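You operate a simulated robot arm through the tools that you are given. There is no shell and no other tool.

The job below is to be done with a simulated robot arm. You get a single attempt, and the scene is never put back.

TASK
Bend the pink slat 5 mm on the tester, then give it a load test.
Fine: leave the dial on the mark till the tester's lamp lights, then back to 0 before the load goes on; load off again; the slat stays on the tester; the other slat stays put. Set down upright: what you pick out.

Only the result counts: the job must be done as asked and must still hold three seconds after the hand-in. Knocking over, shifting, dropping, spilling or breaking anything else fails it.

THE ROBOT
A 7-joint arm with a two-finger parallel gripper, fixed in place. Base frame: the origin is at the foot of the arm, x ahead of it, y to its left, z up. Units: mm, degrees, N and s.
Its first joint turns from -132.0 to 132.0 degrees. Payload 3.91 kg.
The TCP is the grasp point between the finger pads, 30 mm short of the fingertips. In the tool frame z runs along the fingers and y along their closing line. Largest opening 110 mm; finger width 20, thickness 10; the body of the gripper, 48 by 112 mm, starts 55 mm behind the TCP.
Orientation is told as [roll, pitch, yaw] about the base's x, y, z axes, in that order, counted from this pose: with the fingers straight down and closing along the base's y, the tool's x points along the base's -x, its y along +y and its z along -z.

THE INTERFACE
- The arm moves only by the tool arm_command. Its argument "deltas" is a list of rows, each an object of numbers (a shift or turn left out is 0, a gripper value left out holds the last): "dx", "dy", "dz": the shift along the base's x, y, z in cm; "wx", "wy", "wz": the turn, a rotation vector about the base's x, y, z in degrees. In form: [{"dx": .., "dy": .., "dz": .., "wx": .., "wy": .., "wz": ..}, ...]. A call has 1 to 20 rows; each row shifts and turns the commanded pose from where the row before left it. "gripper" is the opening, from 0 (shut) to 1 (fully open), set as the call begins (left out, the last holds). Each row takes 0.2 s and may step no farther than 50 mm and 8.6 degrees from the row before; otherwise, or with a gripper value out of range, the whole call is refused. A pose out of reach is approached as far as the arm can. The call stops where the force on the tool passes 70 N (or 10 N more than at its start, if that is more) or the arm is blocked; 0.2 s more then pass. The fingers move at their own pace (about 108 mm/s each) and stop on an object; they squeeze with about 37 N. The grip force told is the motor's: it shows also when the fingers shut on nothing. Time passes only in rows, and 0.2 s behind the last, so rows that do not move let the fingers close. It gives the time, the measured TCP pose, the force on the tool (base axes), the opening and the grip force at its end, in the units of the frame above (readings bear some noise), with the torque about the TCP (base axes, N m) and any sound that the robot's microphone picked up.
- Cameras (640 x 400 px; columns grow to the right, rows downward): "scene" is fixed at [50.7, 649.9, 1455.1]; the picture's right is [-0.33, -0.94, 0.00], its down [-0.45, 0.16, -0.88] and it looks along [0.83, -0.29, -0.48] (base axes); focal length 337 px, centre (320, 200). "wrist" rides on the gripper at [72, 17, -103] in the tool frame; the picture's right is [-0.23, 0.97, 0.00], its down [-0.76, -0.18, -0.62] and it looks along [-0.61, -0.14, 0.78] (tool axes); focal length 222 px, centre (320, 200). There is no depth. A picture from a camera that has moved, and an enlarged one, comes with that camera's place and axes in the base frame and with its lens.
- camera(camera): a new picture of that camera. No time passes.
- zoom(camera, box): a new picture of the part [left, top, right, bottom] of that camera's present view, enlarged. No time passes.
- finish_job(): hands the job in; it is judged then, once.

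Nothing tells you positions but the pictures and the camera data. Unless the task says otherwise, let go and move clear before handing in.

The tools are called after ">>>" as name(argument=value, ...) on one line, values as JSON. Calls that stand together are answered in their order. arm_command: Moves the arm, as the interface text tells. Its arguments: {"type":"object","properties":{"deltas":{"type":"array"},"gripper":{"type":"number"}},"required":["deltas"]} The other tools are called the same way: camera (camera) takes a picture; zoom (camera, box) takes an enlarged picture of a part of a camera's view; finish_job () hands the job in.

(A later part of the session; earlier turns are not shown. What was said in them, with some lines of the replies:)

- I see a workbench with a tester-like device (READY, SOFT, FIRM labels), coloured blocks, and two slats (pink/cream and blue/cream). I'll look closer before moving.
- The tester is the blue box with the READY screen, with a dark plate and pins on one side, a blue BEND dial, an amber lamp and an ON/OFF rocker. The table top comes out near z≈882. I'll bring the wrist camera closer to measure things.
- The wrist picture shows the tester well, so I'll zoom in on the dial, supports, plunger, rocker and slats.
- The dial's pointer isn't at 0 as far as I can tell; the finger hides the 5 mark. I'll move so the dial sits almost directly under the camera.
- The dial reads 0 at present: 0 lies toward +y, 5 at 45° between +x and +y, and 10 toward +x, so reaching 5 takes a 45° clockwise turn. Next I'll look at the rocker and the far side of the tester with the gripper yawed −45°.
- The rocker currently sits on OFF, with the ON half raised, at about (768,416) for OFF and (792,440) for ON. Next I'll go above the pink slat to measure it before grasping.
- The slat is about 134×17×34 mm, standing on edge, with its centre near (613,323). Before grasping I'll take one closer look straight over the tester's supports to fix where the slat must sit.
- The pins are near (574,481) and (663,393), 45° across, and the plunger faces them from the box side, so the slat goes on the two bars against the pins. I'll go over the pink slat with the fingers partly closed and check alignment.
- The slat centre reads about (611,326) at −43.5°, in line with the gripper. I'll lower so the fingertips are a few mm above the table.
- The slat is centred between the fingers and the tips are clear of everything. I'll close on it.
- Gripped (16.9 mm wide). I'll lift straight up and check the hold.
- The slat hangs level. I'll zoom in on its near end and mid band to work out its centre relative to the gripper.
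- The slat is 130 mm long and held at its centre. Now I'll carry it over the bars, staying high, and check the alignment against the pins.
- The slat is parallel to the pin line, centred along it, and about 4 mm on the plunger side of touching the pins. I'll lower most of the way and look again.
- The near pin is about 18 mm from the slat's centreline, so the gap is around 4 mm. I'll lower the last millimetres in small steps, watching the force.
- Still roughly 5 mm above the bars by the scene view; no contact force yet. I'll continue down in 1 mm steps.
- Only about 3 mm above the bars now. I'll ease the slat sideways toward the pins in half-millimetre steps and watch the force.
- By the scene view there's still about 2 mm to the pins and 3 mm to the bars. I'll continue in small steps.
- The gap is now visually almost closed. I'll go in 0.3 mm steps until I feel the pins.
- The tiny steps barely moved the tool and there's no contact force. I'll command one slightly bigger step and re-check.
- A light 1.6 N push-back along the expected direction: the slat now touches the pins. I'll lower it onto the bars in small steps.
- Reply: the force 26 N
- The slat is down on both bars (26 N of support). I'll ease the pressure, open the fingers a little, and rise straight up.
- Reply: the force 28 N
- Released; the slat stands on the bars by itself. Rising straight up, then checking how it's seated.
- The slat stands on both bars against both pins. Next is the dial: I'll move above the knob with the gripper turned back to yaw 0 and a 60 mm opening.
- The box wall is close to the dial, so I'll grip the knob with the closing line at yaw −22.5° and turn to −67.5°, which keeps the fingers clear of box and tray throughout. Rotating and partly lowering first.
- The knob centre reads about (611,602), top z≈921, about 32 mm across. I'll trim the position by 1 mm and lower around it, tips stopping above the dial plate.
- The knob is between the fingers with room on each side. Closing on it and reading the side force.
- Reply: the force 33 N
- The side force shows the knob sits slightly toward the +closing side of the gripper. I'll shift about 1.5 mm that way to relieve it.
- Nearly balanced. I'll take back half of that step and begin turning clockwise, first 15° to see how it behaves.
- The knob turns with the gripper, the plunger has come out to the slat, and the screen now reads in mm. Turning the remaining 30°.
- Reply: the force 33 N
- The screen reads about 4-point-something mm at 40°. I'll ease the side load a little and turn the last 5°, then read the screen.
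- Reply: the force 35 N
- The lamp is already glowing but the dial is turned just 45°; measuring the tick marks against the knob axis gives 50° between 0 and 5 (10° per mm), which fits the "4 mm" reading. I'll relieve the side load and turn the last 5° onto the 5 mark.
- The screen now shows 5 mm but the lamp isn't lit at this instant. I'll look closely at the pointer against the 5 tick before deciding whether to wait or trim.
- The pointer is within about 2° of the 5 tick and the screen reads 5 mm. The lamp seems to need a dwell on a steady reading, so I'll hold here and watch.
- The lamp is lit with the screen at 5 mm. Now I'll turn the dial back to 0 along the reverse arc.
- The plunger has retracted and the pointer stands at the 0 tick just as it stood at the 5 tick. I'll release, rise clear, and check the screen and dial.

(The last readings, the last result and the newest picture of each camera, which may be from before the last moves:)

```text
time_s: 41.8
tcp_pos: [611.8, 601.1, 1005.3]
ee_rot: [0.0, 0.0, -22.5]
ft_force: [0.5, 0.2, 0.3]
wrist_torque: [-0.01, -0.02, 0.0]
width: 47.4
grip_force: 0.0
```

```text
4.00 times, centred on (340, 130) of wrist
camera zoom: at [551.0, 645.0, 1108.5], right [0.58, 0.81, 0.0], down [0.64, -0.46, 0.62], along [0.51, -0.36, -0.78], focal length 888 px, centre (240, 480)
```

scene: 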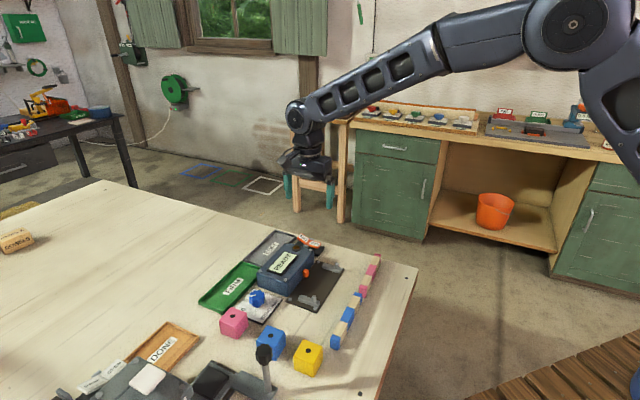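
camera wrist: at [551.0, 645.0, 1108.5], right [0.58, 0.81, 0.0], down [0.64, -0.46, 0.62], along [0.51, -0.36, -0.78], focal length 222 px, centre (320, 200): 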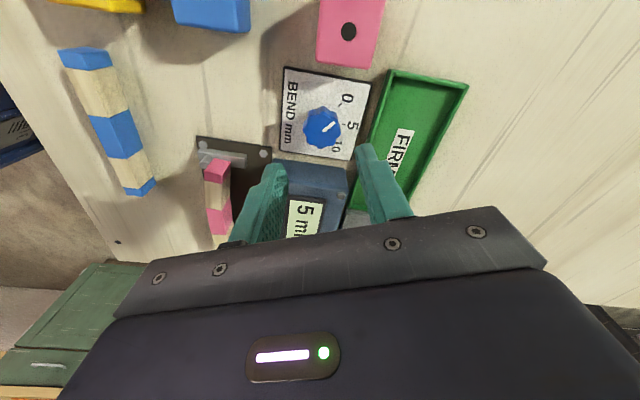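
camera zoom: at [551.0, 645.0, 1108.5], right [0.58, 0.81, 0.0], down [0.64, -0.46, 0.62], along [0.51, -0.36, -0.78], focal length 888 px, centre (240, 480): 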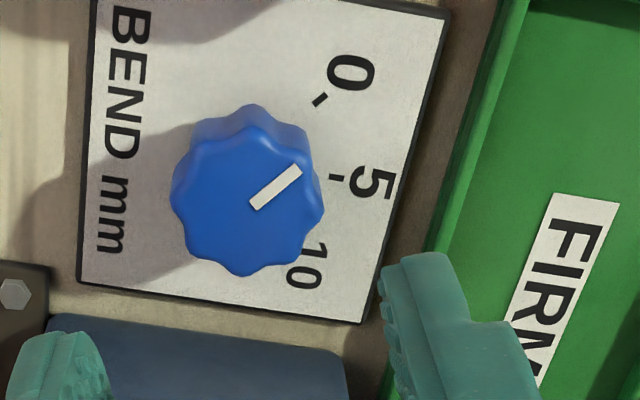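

The tester has locked in "5 mm" with the lamp lit, the plunger is back and the dial pointer is on 0. Next I'll close the fingers and move above the raised ON half of the rocker.

>>> arm_command(deltas=[{"dx": 3.08, "dy": -2.7, "wz": -3.75}, {"dx": 3.08, "dy": -2.7, "wz": -3.75}, {"dx": 3.08, "dy": -2.7, "wz": -3.75}, {"dx": 3.08, "dy": -2.7, "wz": -3.75}, {"dx": 3.08, "dy": -2.7, "wz": -3.75}, {"dx": 3.07, "dy": -2.73, "wz": -3.75}, {}], gripper=0.0)

>>> camera(camera="wrist")

>>> zoom(camera="wrist", box=[240, 60, 420, 230])

>>> zoom(camera="scene", box=[250, 200, 350, 300])

```text
time_s: 43.4
tcp_pos: [796.9, 439.0, 1004.2]
ee_rot: [0.0, -0.1, -45.0]
ft_force: [-0.3, -0.3, 0.1]
wrist_torque: [-0.01, -0.02, 0.02]
width: 0.0
grip_force: 36.7
```

```text
taken
camera wrist: at [756.2, 503.3, 1107.3], right [0.85, 0.53, 0.0], down [0.41, -0.66, 0.62], along [0.33, -0.53, -0.78], focal length 222 px, centre (320, 200)
```

wrist: 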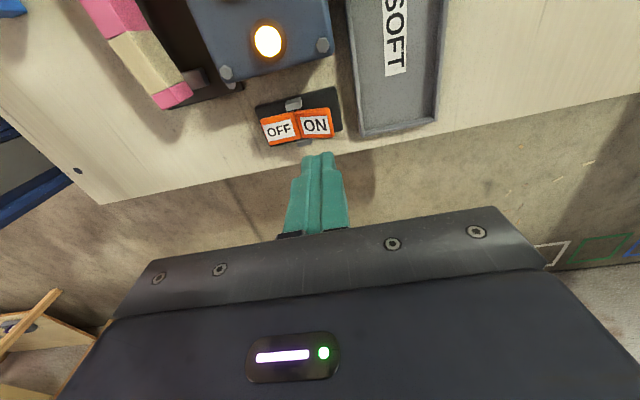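

```text
2.35 times, centred on (330, 145) of wrist
camera zoom: at [756.2, 503.3, 1107.3], right [0.85, 0.53, 0.0], down [0.41, -0.66, 0.62], along [0.33, -0.53, -0.78], focal length 523 px, centre (296, 329)
```

zoom: 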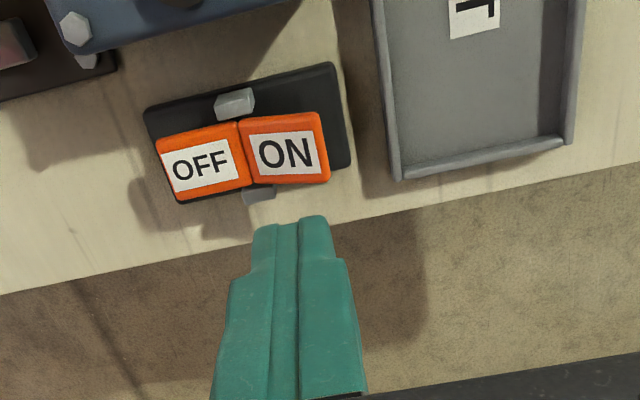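

```text
4.00 times, centred on (300, 250) of scene
camera zoom: at [50.7, 649.9, 1455.1], right [-0.33, -0.94, 0.0], down [-0.45, 0.16, -0.88], along [0.83, -0.29, -0.48], focal length 1348 px, centre (400, 0)
```

zoom: 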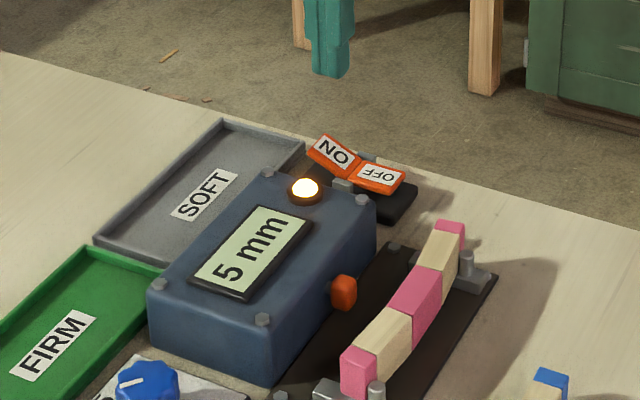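

The TCP axis falls on the outer part of the ON paddle. I'll trim 2 mm, descend to just above it, then press in small steps.

>>> arm_command(deltas=[{"dx": -0.14, "dy": 0.14, "dz": -1.5}, {"dz": -2.0}, {"dz": -1.3}, {}])

>>> camera(camera="wrist")

>>> zoom(camera="scene", box=[270, 220, 340, 270])

>>> zoom(camera="wrist", box=[240, 90, 420, 230])

```text
time_s: 44.4
tcp_pos: [794.6, 442.0, 956.7]
ee_rot: [0.1, 0.0, -45.0]
ft_force: [0.6, 0.7, 0.6]
wrist_torque: [-0.01, -0.03, 0.01]
width: 0.0
grip_force: 36.8
```

```text
taken
camera wrist: at [754.2, 505.9, 1059.7], right [0.85, 0.53, 0.0], down [0.41, -0.66, 0.62], along [0.33, -0.53, -0.78], focal length 222 px, centre (320, 200)
```

wrist: 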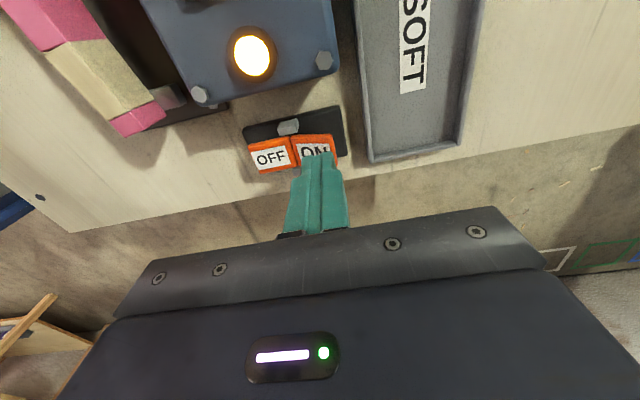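

```text
8.00 times, centred on (305, 245) of scene
camera zoom: at [50.7, 649.9, 1455.1], right [-0.33, -0.94, 0.0], down [-0.45, 0.16, -0.88], along [0.83, -0.29, -0.48], focal length 2695 px, centre (440, -160)
```

zoom: 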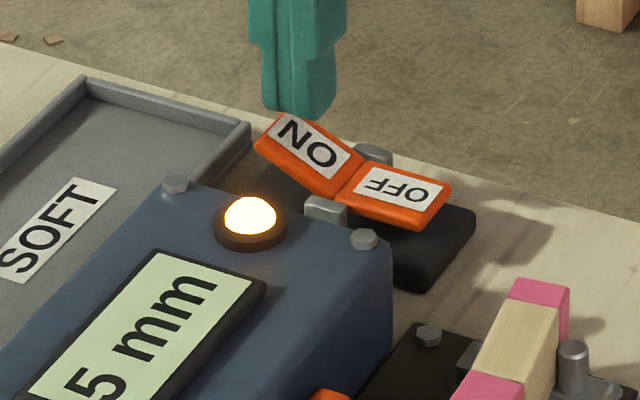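

```text
2.86 times, centred on (330, 160) of wrist
camera zoom: at [754.2, 505.9, 1059.7], right [0.85, 0.53, 0.0], down [0.41, -0.66, 0.62], along [0.33, -0.53, -0.78], focal length 635 px, centre (291, 314)
```

zoom: 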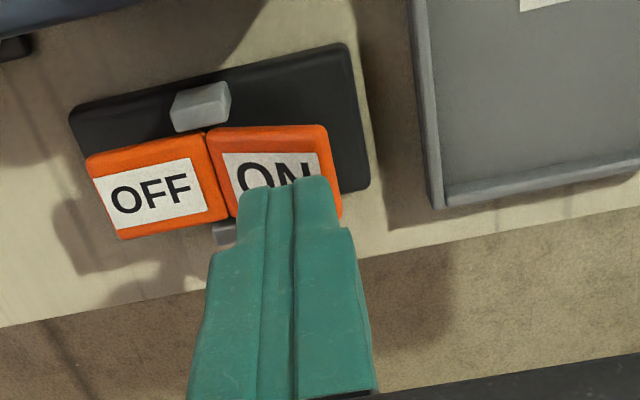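

The closed fingertips are just above the ON paddle's outer half. Pressing down in small steps now.

>>> arm_command(deltas=[{"dz": -0.25}, {"dz": -0.25}, {"dz": -0.25}, {"dz": -0.25}])

>>> zoom(camera="scene", box=[270, 220, 340, 270])

```text
time_s: 45.4
tcp_pos: [795.0, 442.1, 946.6]
ee_rot: [0.0, -0.1, -45.0]
ft_force: [1.0, -0.3, 0.7]
wrist_torque: [-0.01, 0.0, 0.02]
width: 0.1
grip_force: 37.2
```

```text
8.00 times, centred on (305, 245) of scene
camera zoom: at [50.7, 649.9, 1455.1], right [-0.33, -0.94, 0.0], down [-0.45, 0.16, -0.88], along [0.83, -0.29, -0.48], focal length 2695 px, centre (440, -160)
```

zoom: 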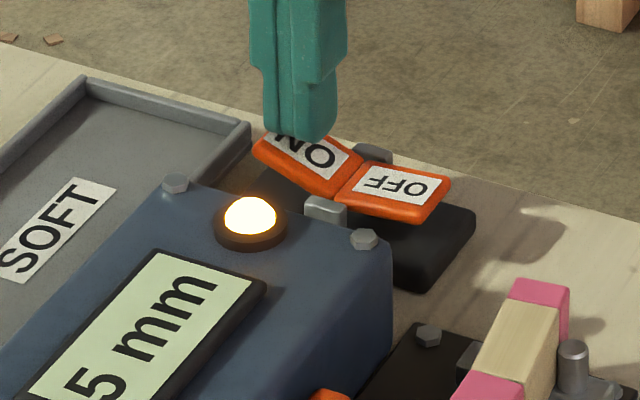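

>>> arm_command(deltas=[{"dz": -0.2}, {"dz": -0.2}, {"dz": -0.2}])

>>> zoom(camera="scene", box=[270, 220, 340, 270])

```text
time_s: 46.2
tcp_pos: [795.5, 442.0, 940.2]
ee_rot: [0.0, 0.1, -45.0]
ft_force: [0.0, -0.6, 0.9]
wrist_torque: [-0.01, 0.01, 0.0]
width: 0.1
grip_force: 36.8
```

```text
8.00 times, centred on (305, 245) of scene
camera zoom: at [50.7, 649.9, 1455.1], right [-0.33, -0.94, 0.0], down [-0.45, 0.16, -0.88], along [0.83, -0.29, -0.48], focal length 2695 px, centre (440, -160)
```

zoom: 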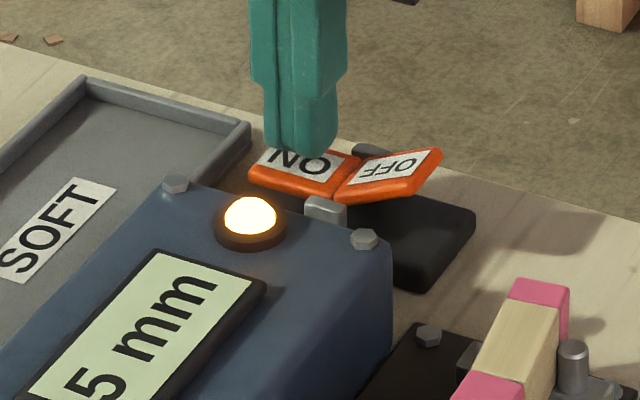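

The rocker is swinging: ON going down, OFF rising. Continuing.

>>> arm_command(deltas=[{"dz": -0.2}, {"dz": -0.2}])

>>> zoom(camera="scene", box=[260, 220, 350, 290])

```text
time_s: 46.8
tcp_pos: [795.4, 441.5, 937.7]
ee_rot: [0.0, 0.0, -45.0]
ft_force: [0.3, -0.7, 0.4]
wrist_torque: [-0.03, 0.02, 0.03]
width: 0.0
grip_force: 37.3
```

```text
5.71 times, centred on (305, 255) of scene
camera zoom: at [50.7, 649.9, 1455.1], right [-0.33, -0.94, 0.0], down [-0.45, 0.16, -0.88], along [0.83, -0.29, -0.48], focal length 1925 px, centre (406, -114)
```

zoom: 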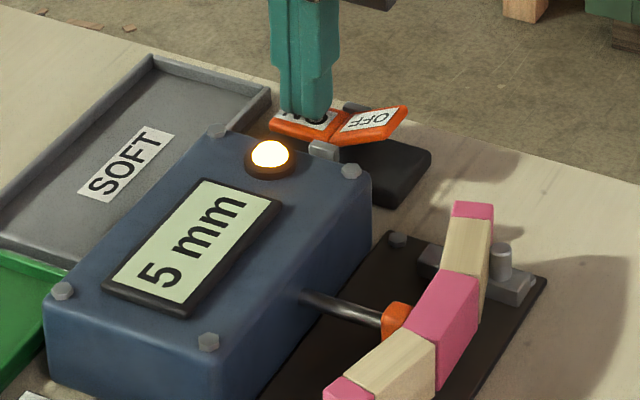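

The rocker has flipped to ON and the plunger is pushing the slat. I'll lift the finger off and watch the screen.

>>> arm_command(deltas=[{"dz": 1.0}, {"dz": 2.0}, {}])

>>> zoom(camera="scene", box=[250, 220, 350, 310])

```text
time_s: 47.6
tcp_pos: [795.5, 441.6, 966.2]
ee_rot: [0.0, 0.0, -44.9]
ft_force: [0.4, 0.1, 0.0]
wrist_torque: [0.0, 0.02, -0.02]
width: 0.3
grip_force: 37.0
```

```text
4.44 times, centred on (300, 265) of scene
camera zoom: at [50.7, 649.9, 1455.1], right [-0.33, -0.94, 0.0], down [-0.45, 0.16, -0.88], along [0.83, -0.29, -0.48], focal length 1497 px, centre (409, -89)
```

zoom: 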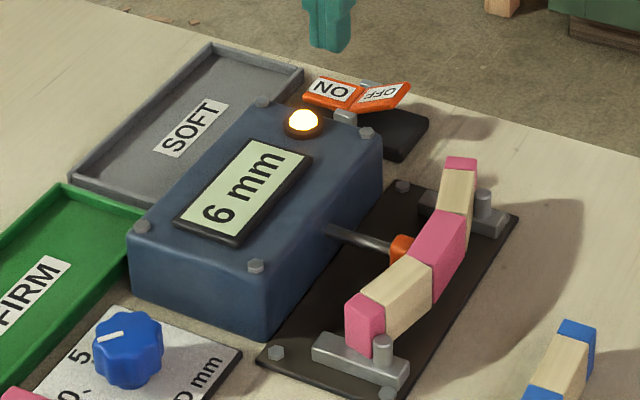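

The slat bends under load and the screen shows 6 mm. I'll wait briefly to see whether the reading has settled.

>>> arm_command(deltas=[{}, {}])

>>> zoom(camera="scene", box=[250, 220, 350, 310])

>>> arm_command(deltas=[{}, {}, {}])

>>> zoom(camera="scene", box=[250, 220, 350, 310])

```text
time_s: 48.2
tcp_pos: [795.2, 441.9, 965.9]
ee_rot: [0.0, 0.0, -45.0]
ft_force: [-0.6, -0.7, 0.2]
wrist_torque: [0.01, 0.03, -0.02]
width: 0.1
grip_force: 36.6
```

```text
4.44 times, centred on (300, 265) of scene
camera zoom: at [50.7, 649.9, 1455.1], right [-0.33, -0.94, 0.0], down [-0.45, 0.16, -0.88], along [0.83, -0.29, -0.48], focal length 1497 px, centre (409, -89)
```

zoom: 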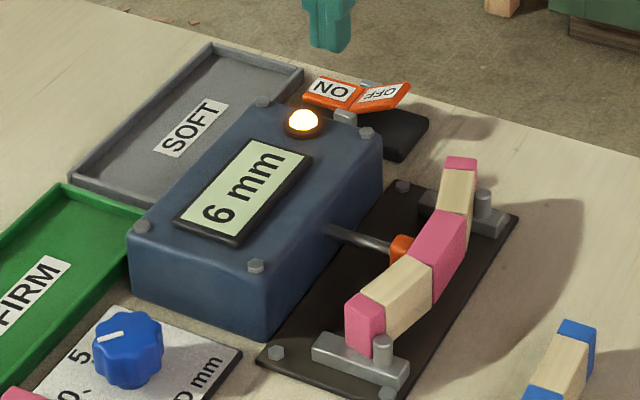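

```text
time_s: 49.0
tcp_pos: [794.6, 442.9, 964.4]
ee_rot: [0.0, 0.1, -45.1]
ft_force: [0.8, 0.6, -0.3]
wrist_torque: [-0.01, 0.01, -0.03]
width: 0.0
grip_force: 37.2
```

```text
4.44 times, centred on (300, 265) of scene
camera zoom: at [50.7, 649.9, 1455.1], right [-0.33, -0.94, 0.0], down [-0.45, 0.16, -0.88], along [0.83, -0.29, -0.48], focal length 1497 px, centre (409, -89)
```

zoom: 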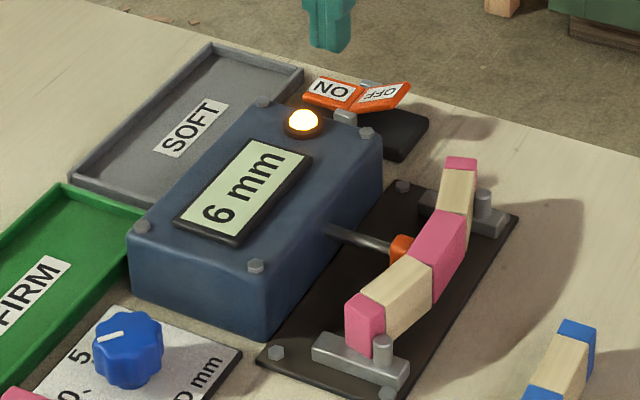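

The reading holds steady at 6 mm, so the load test has registered. Now I'll move over the raised OFF half and press it to take the load off.

>>> arm_command(deltas=[{"dz": 0.5}, {"dx": -1.45, "dy": -1.45}, {"dx": -1.46, "dy": -1.46}, {}])

>>> zoom(camera="wrist", box=[240, 90, 420, 230])

>>> zoom(camera="scene", box=[260, 210, 350, 290])

```text
time_s: 50.0
tcp_pos: [767.8, 413.9, 970.7]
ee_rot: [0.0, 0.0, -44.9]
ft_force: [0.2, 0.6, 0.0]
wrist_torque: [0.01, -0.02, 0.0]
width: 0.3
grip_force: 37.1
```

```text
2.86 times, centred on (330, 160) of wrist
camera zoom: at [726.3, 477.4, 1074.3], right [0.85, 0.53, 0.0], down [0.41, -0.66, 0.62], along [0.33, -0.53, -0.78], focal length 635 px, centre (291, 314)
```

zoom: 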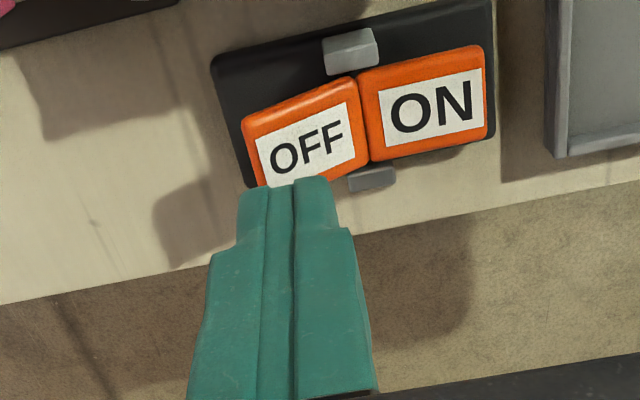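

```text
5.00 times, centred on (305, 250) of scene
camera zoom: at [50.7, 649.9, 1455.1], right [-0.33, -0.94, 0.0], down [-0.45, 0.16, -0.88], along [0.83, -0.29, -0.48], focal length 1685 px, centre (395, -50)
```

zoom: 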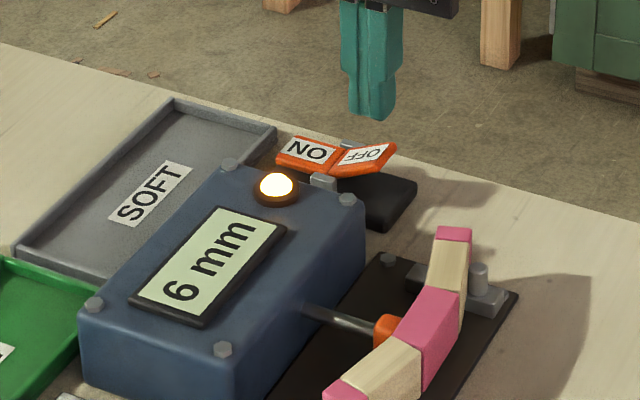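

Positioned over OFF, slightly toward one edge; I'll trim 4 mm inward and press down in steps.

>>> arm_command(deltas=[{"dx": -0.28, "dy": 0.28}, {"dz": -1.0}, {"dz": -1.0}, {"dz": -0.4}, {}])

>>> zoom(camera="scene", box=[270, 220, 340, 270])

>>> zoom(camera="wrist", box=[240, 90, 420, 230])

```text
time_s: 51.2
tcp_pos: [763.8, 415.5, 945.4]
ee_rot: [0.1, -0.1, -45.0]
ft_force: [-1.3, -1.1, 0.3]
wrist_torque: [-0.01, -0.01, 0.0]
width: 0.1
grip_force: 36.6
```

```text
8.00 times, centred on (305, 245) of scene
camera zoom: at [50.7, 649.9, 1455.1], right [-0.33, -0.94, 0.0], down [-0.45, 0.16, -0.88], along [0.83, -0.29, -0.48], focal length 2695 px, centre (440, -160)
```

zoom: 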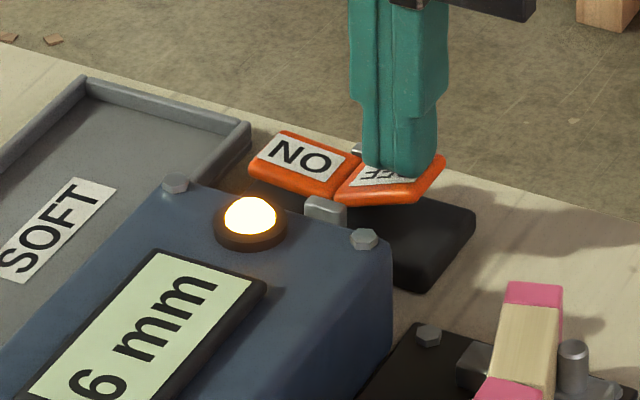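

```text
2.86 times, centred on (330, 160) of wrist
camera zoom: at [723.8, 479.8, 1050.2], right [0.85, 0.53, 0.0], down [0.41, -0.66, 0.62], along [0.33, -0.53, -0.78], focal length 635 px, centre (291, 314)
```

zoom: 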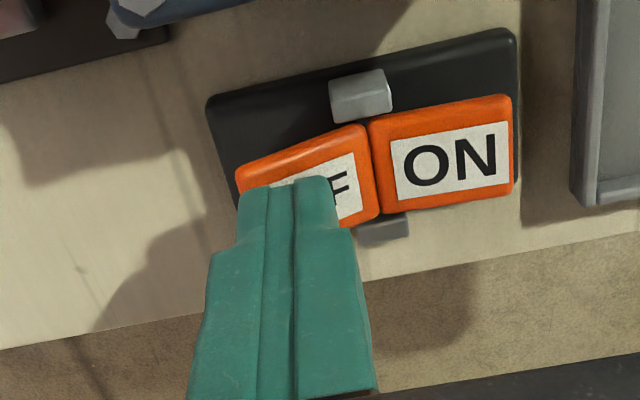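

Touching the OFF paddle; continuing to press until it flips.

>>> arm_command(deltas=[{"dz": -0.2}, {"dz": -0.2}, {"dz": -0.2}, {"dz": -0.2}])

>>> zoom(camera="scene", box=[260, 220, 350, 290])

```text
time_s: 52.2
tcp_pos: [762.9, 416.0, 938.4]
ee_rot: [0.0, 0.0, -45.0]
ft_force: [-0.1, 0.5, 0.2]
wrist_torque: [0.01, 0.02, -0.01]
width: 0.0
grip_force: 37.1
```

```text
5.71 times, centred on (305, 255) of scene
camera zoom: at [50.7, 649.9, 1455.1], right [-0.33, -0.94, 0.0], down [-0.45, 0.16, -0.88], along [0.83, -0.29, -0.48], focal length 1925 px, centre (406, -114)
```

zoom: 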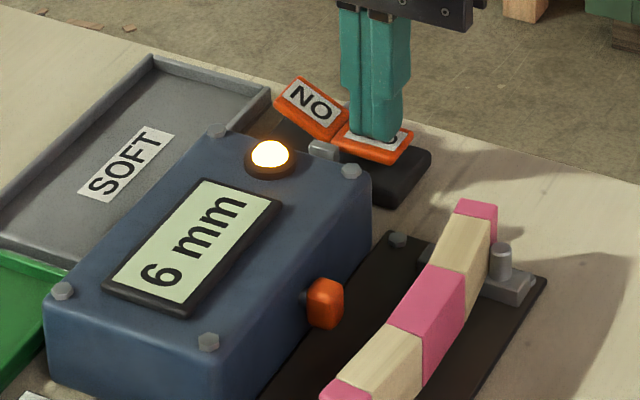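

The rocker flipped to OFF, the plunger drew back, and the slat straightened. I'll rise clear and check everything.

>>> arm_command(deltas=[{"dz": 1.0}, {"dz": 2.5}, {"dz": 4.0}, {"dz": 4.0}, {}])

>>> zoom(camera="scene", box=[240, 220, 360, 310])

>>> camera(camera="scene")

>>> camera(camera="wrist")

```text
time_s: 53.4
tcp_pos: [764.2, 415.1, 1053.9]
ee_rot: [0.0, 0.0, -44.9]
ft_force: [0.5, -0.5, -0.5]
wrist_torque: [-0.01, -0.03, 0.01]
width: 0.0
grip_force: 37.1
```

```text
4.44 times, centred on (300, 265) of scene
camera zoom: at [50.7, 649.9, 1455.1], right [-0.33, -0.94, 0.0], down [-0.45, 0.16, -0.88], along [0.83, -0.29, -0.48], focal length 1497 px, centre (409, -89)
```

zoom: 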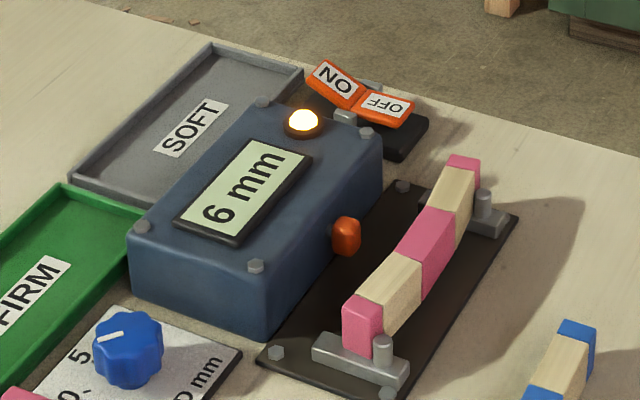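

```text
taken
```

scene: 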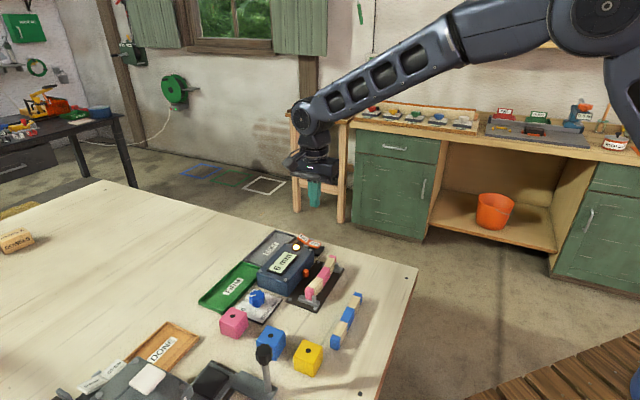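

```text
taken
camera wrist: at [724.5, 479.7, 1157.1], right [0.85, 0.53, 0.0], down [0.41, -0.66, 0.62], along [0.33, -0.53, -0.78], focal length 222 px, centre (320, 200)
```

wrist: 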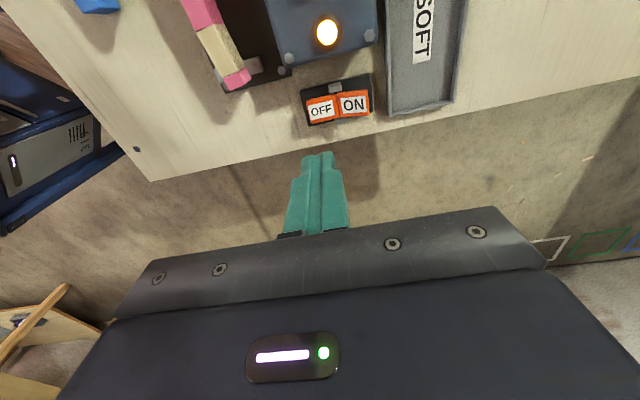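

The tester shows its load-test reading with the lamp lit, the rocker on OFF, the dial on 0 and the plunger back. The pink slat stands upright on its bars, the blue slat hasn't moved, and the arm is empty and clear, so I'm handing in.

>>> finish_job()

```text
The job is handed in.
```

The pink slat was bent to 5 mm on the tester and then load tested, and I've handed the job in. No pass or fail has come back.

- **Bend:** I turned the dial until the screen read 5 mm and the pointer was on the 5 mark, to within about 2°. I held it there until the lamp lit, then turned it back to 0 before any load went on. On the way up, the lamp also lit briefly while the screen read 4 mm. I carried on to 5 mm and waited for it to light again there.
- **Load test:** I switched the load on with the rocker. The reading settled at 6 mm, and I switched the load off again. The plunger drew back.
- **Final state:** The pink slat stands upright on the tester's two bars and still looks slightly curved. The blue slat is where it was, and the arm is empty and clear.
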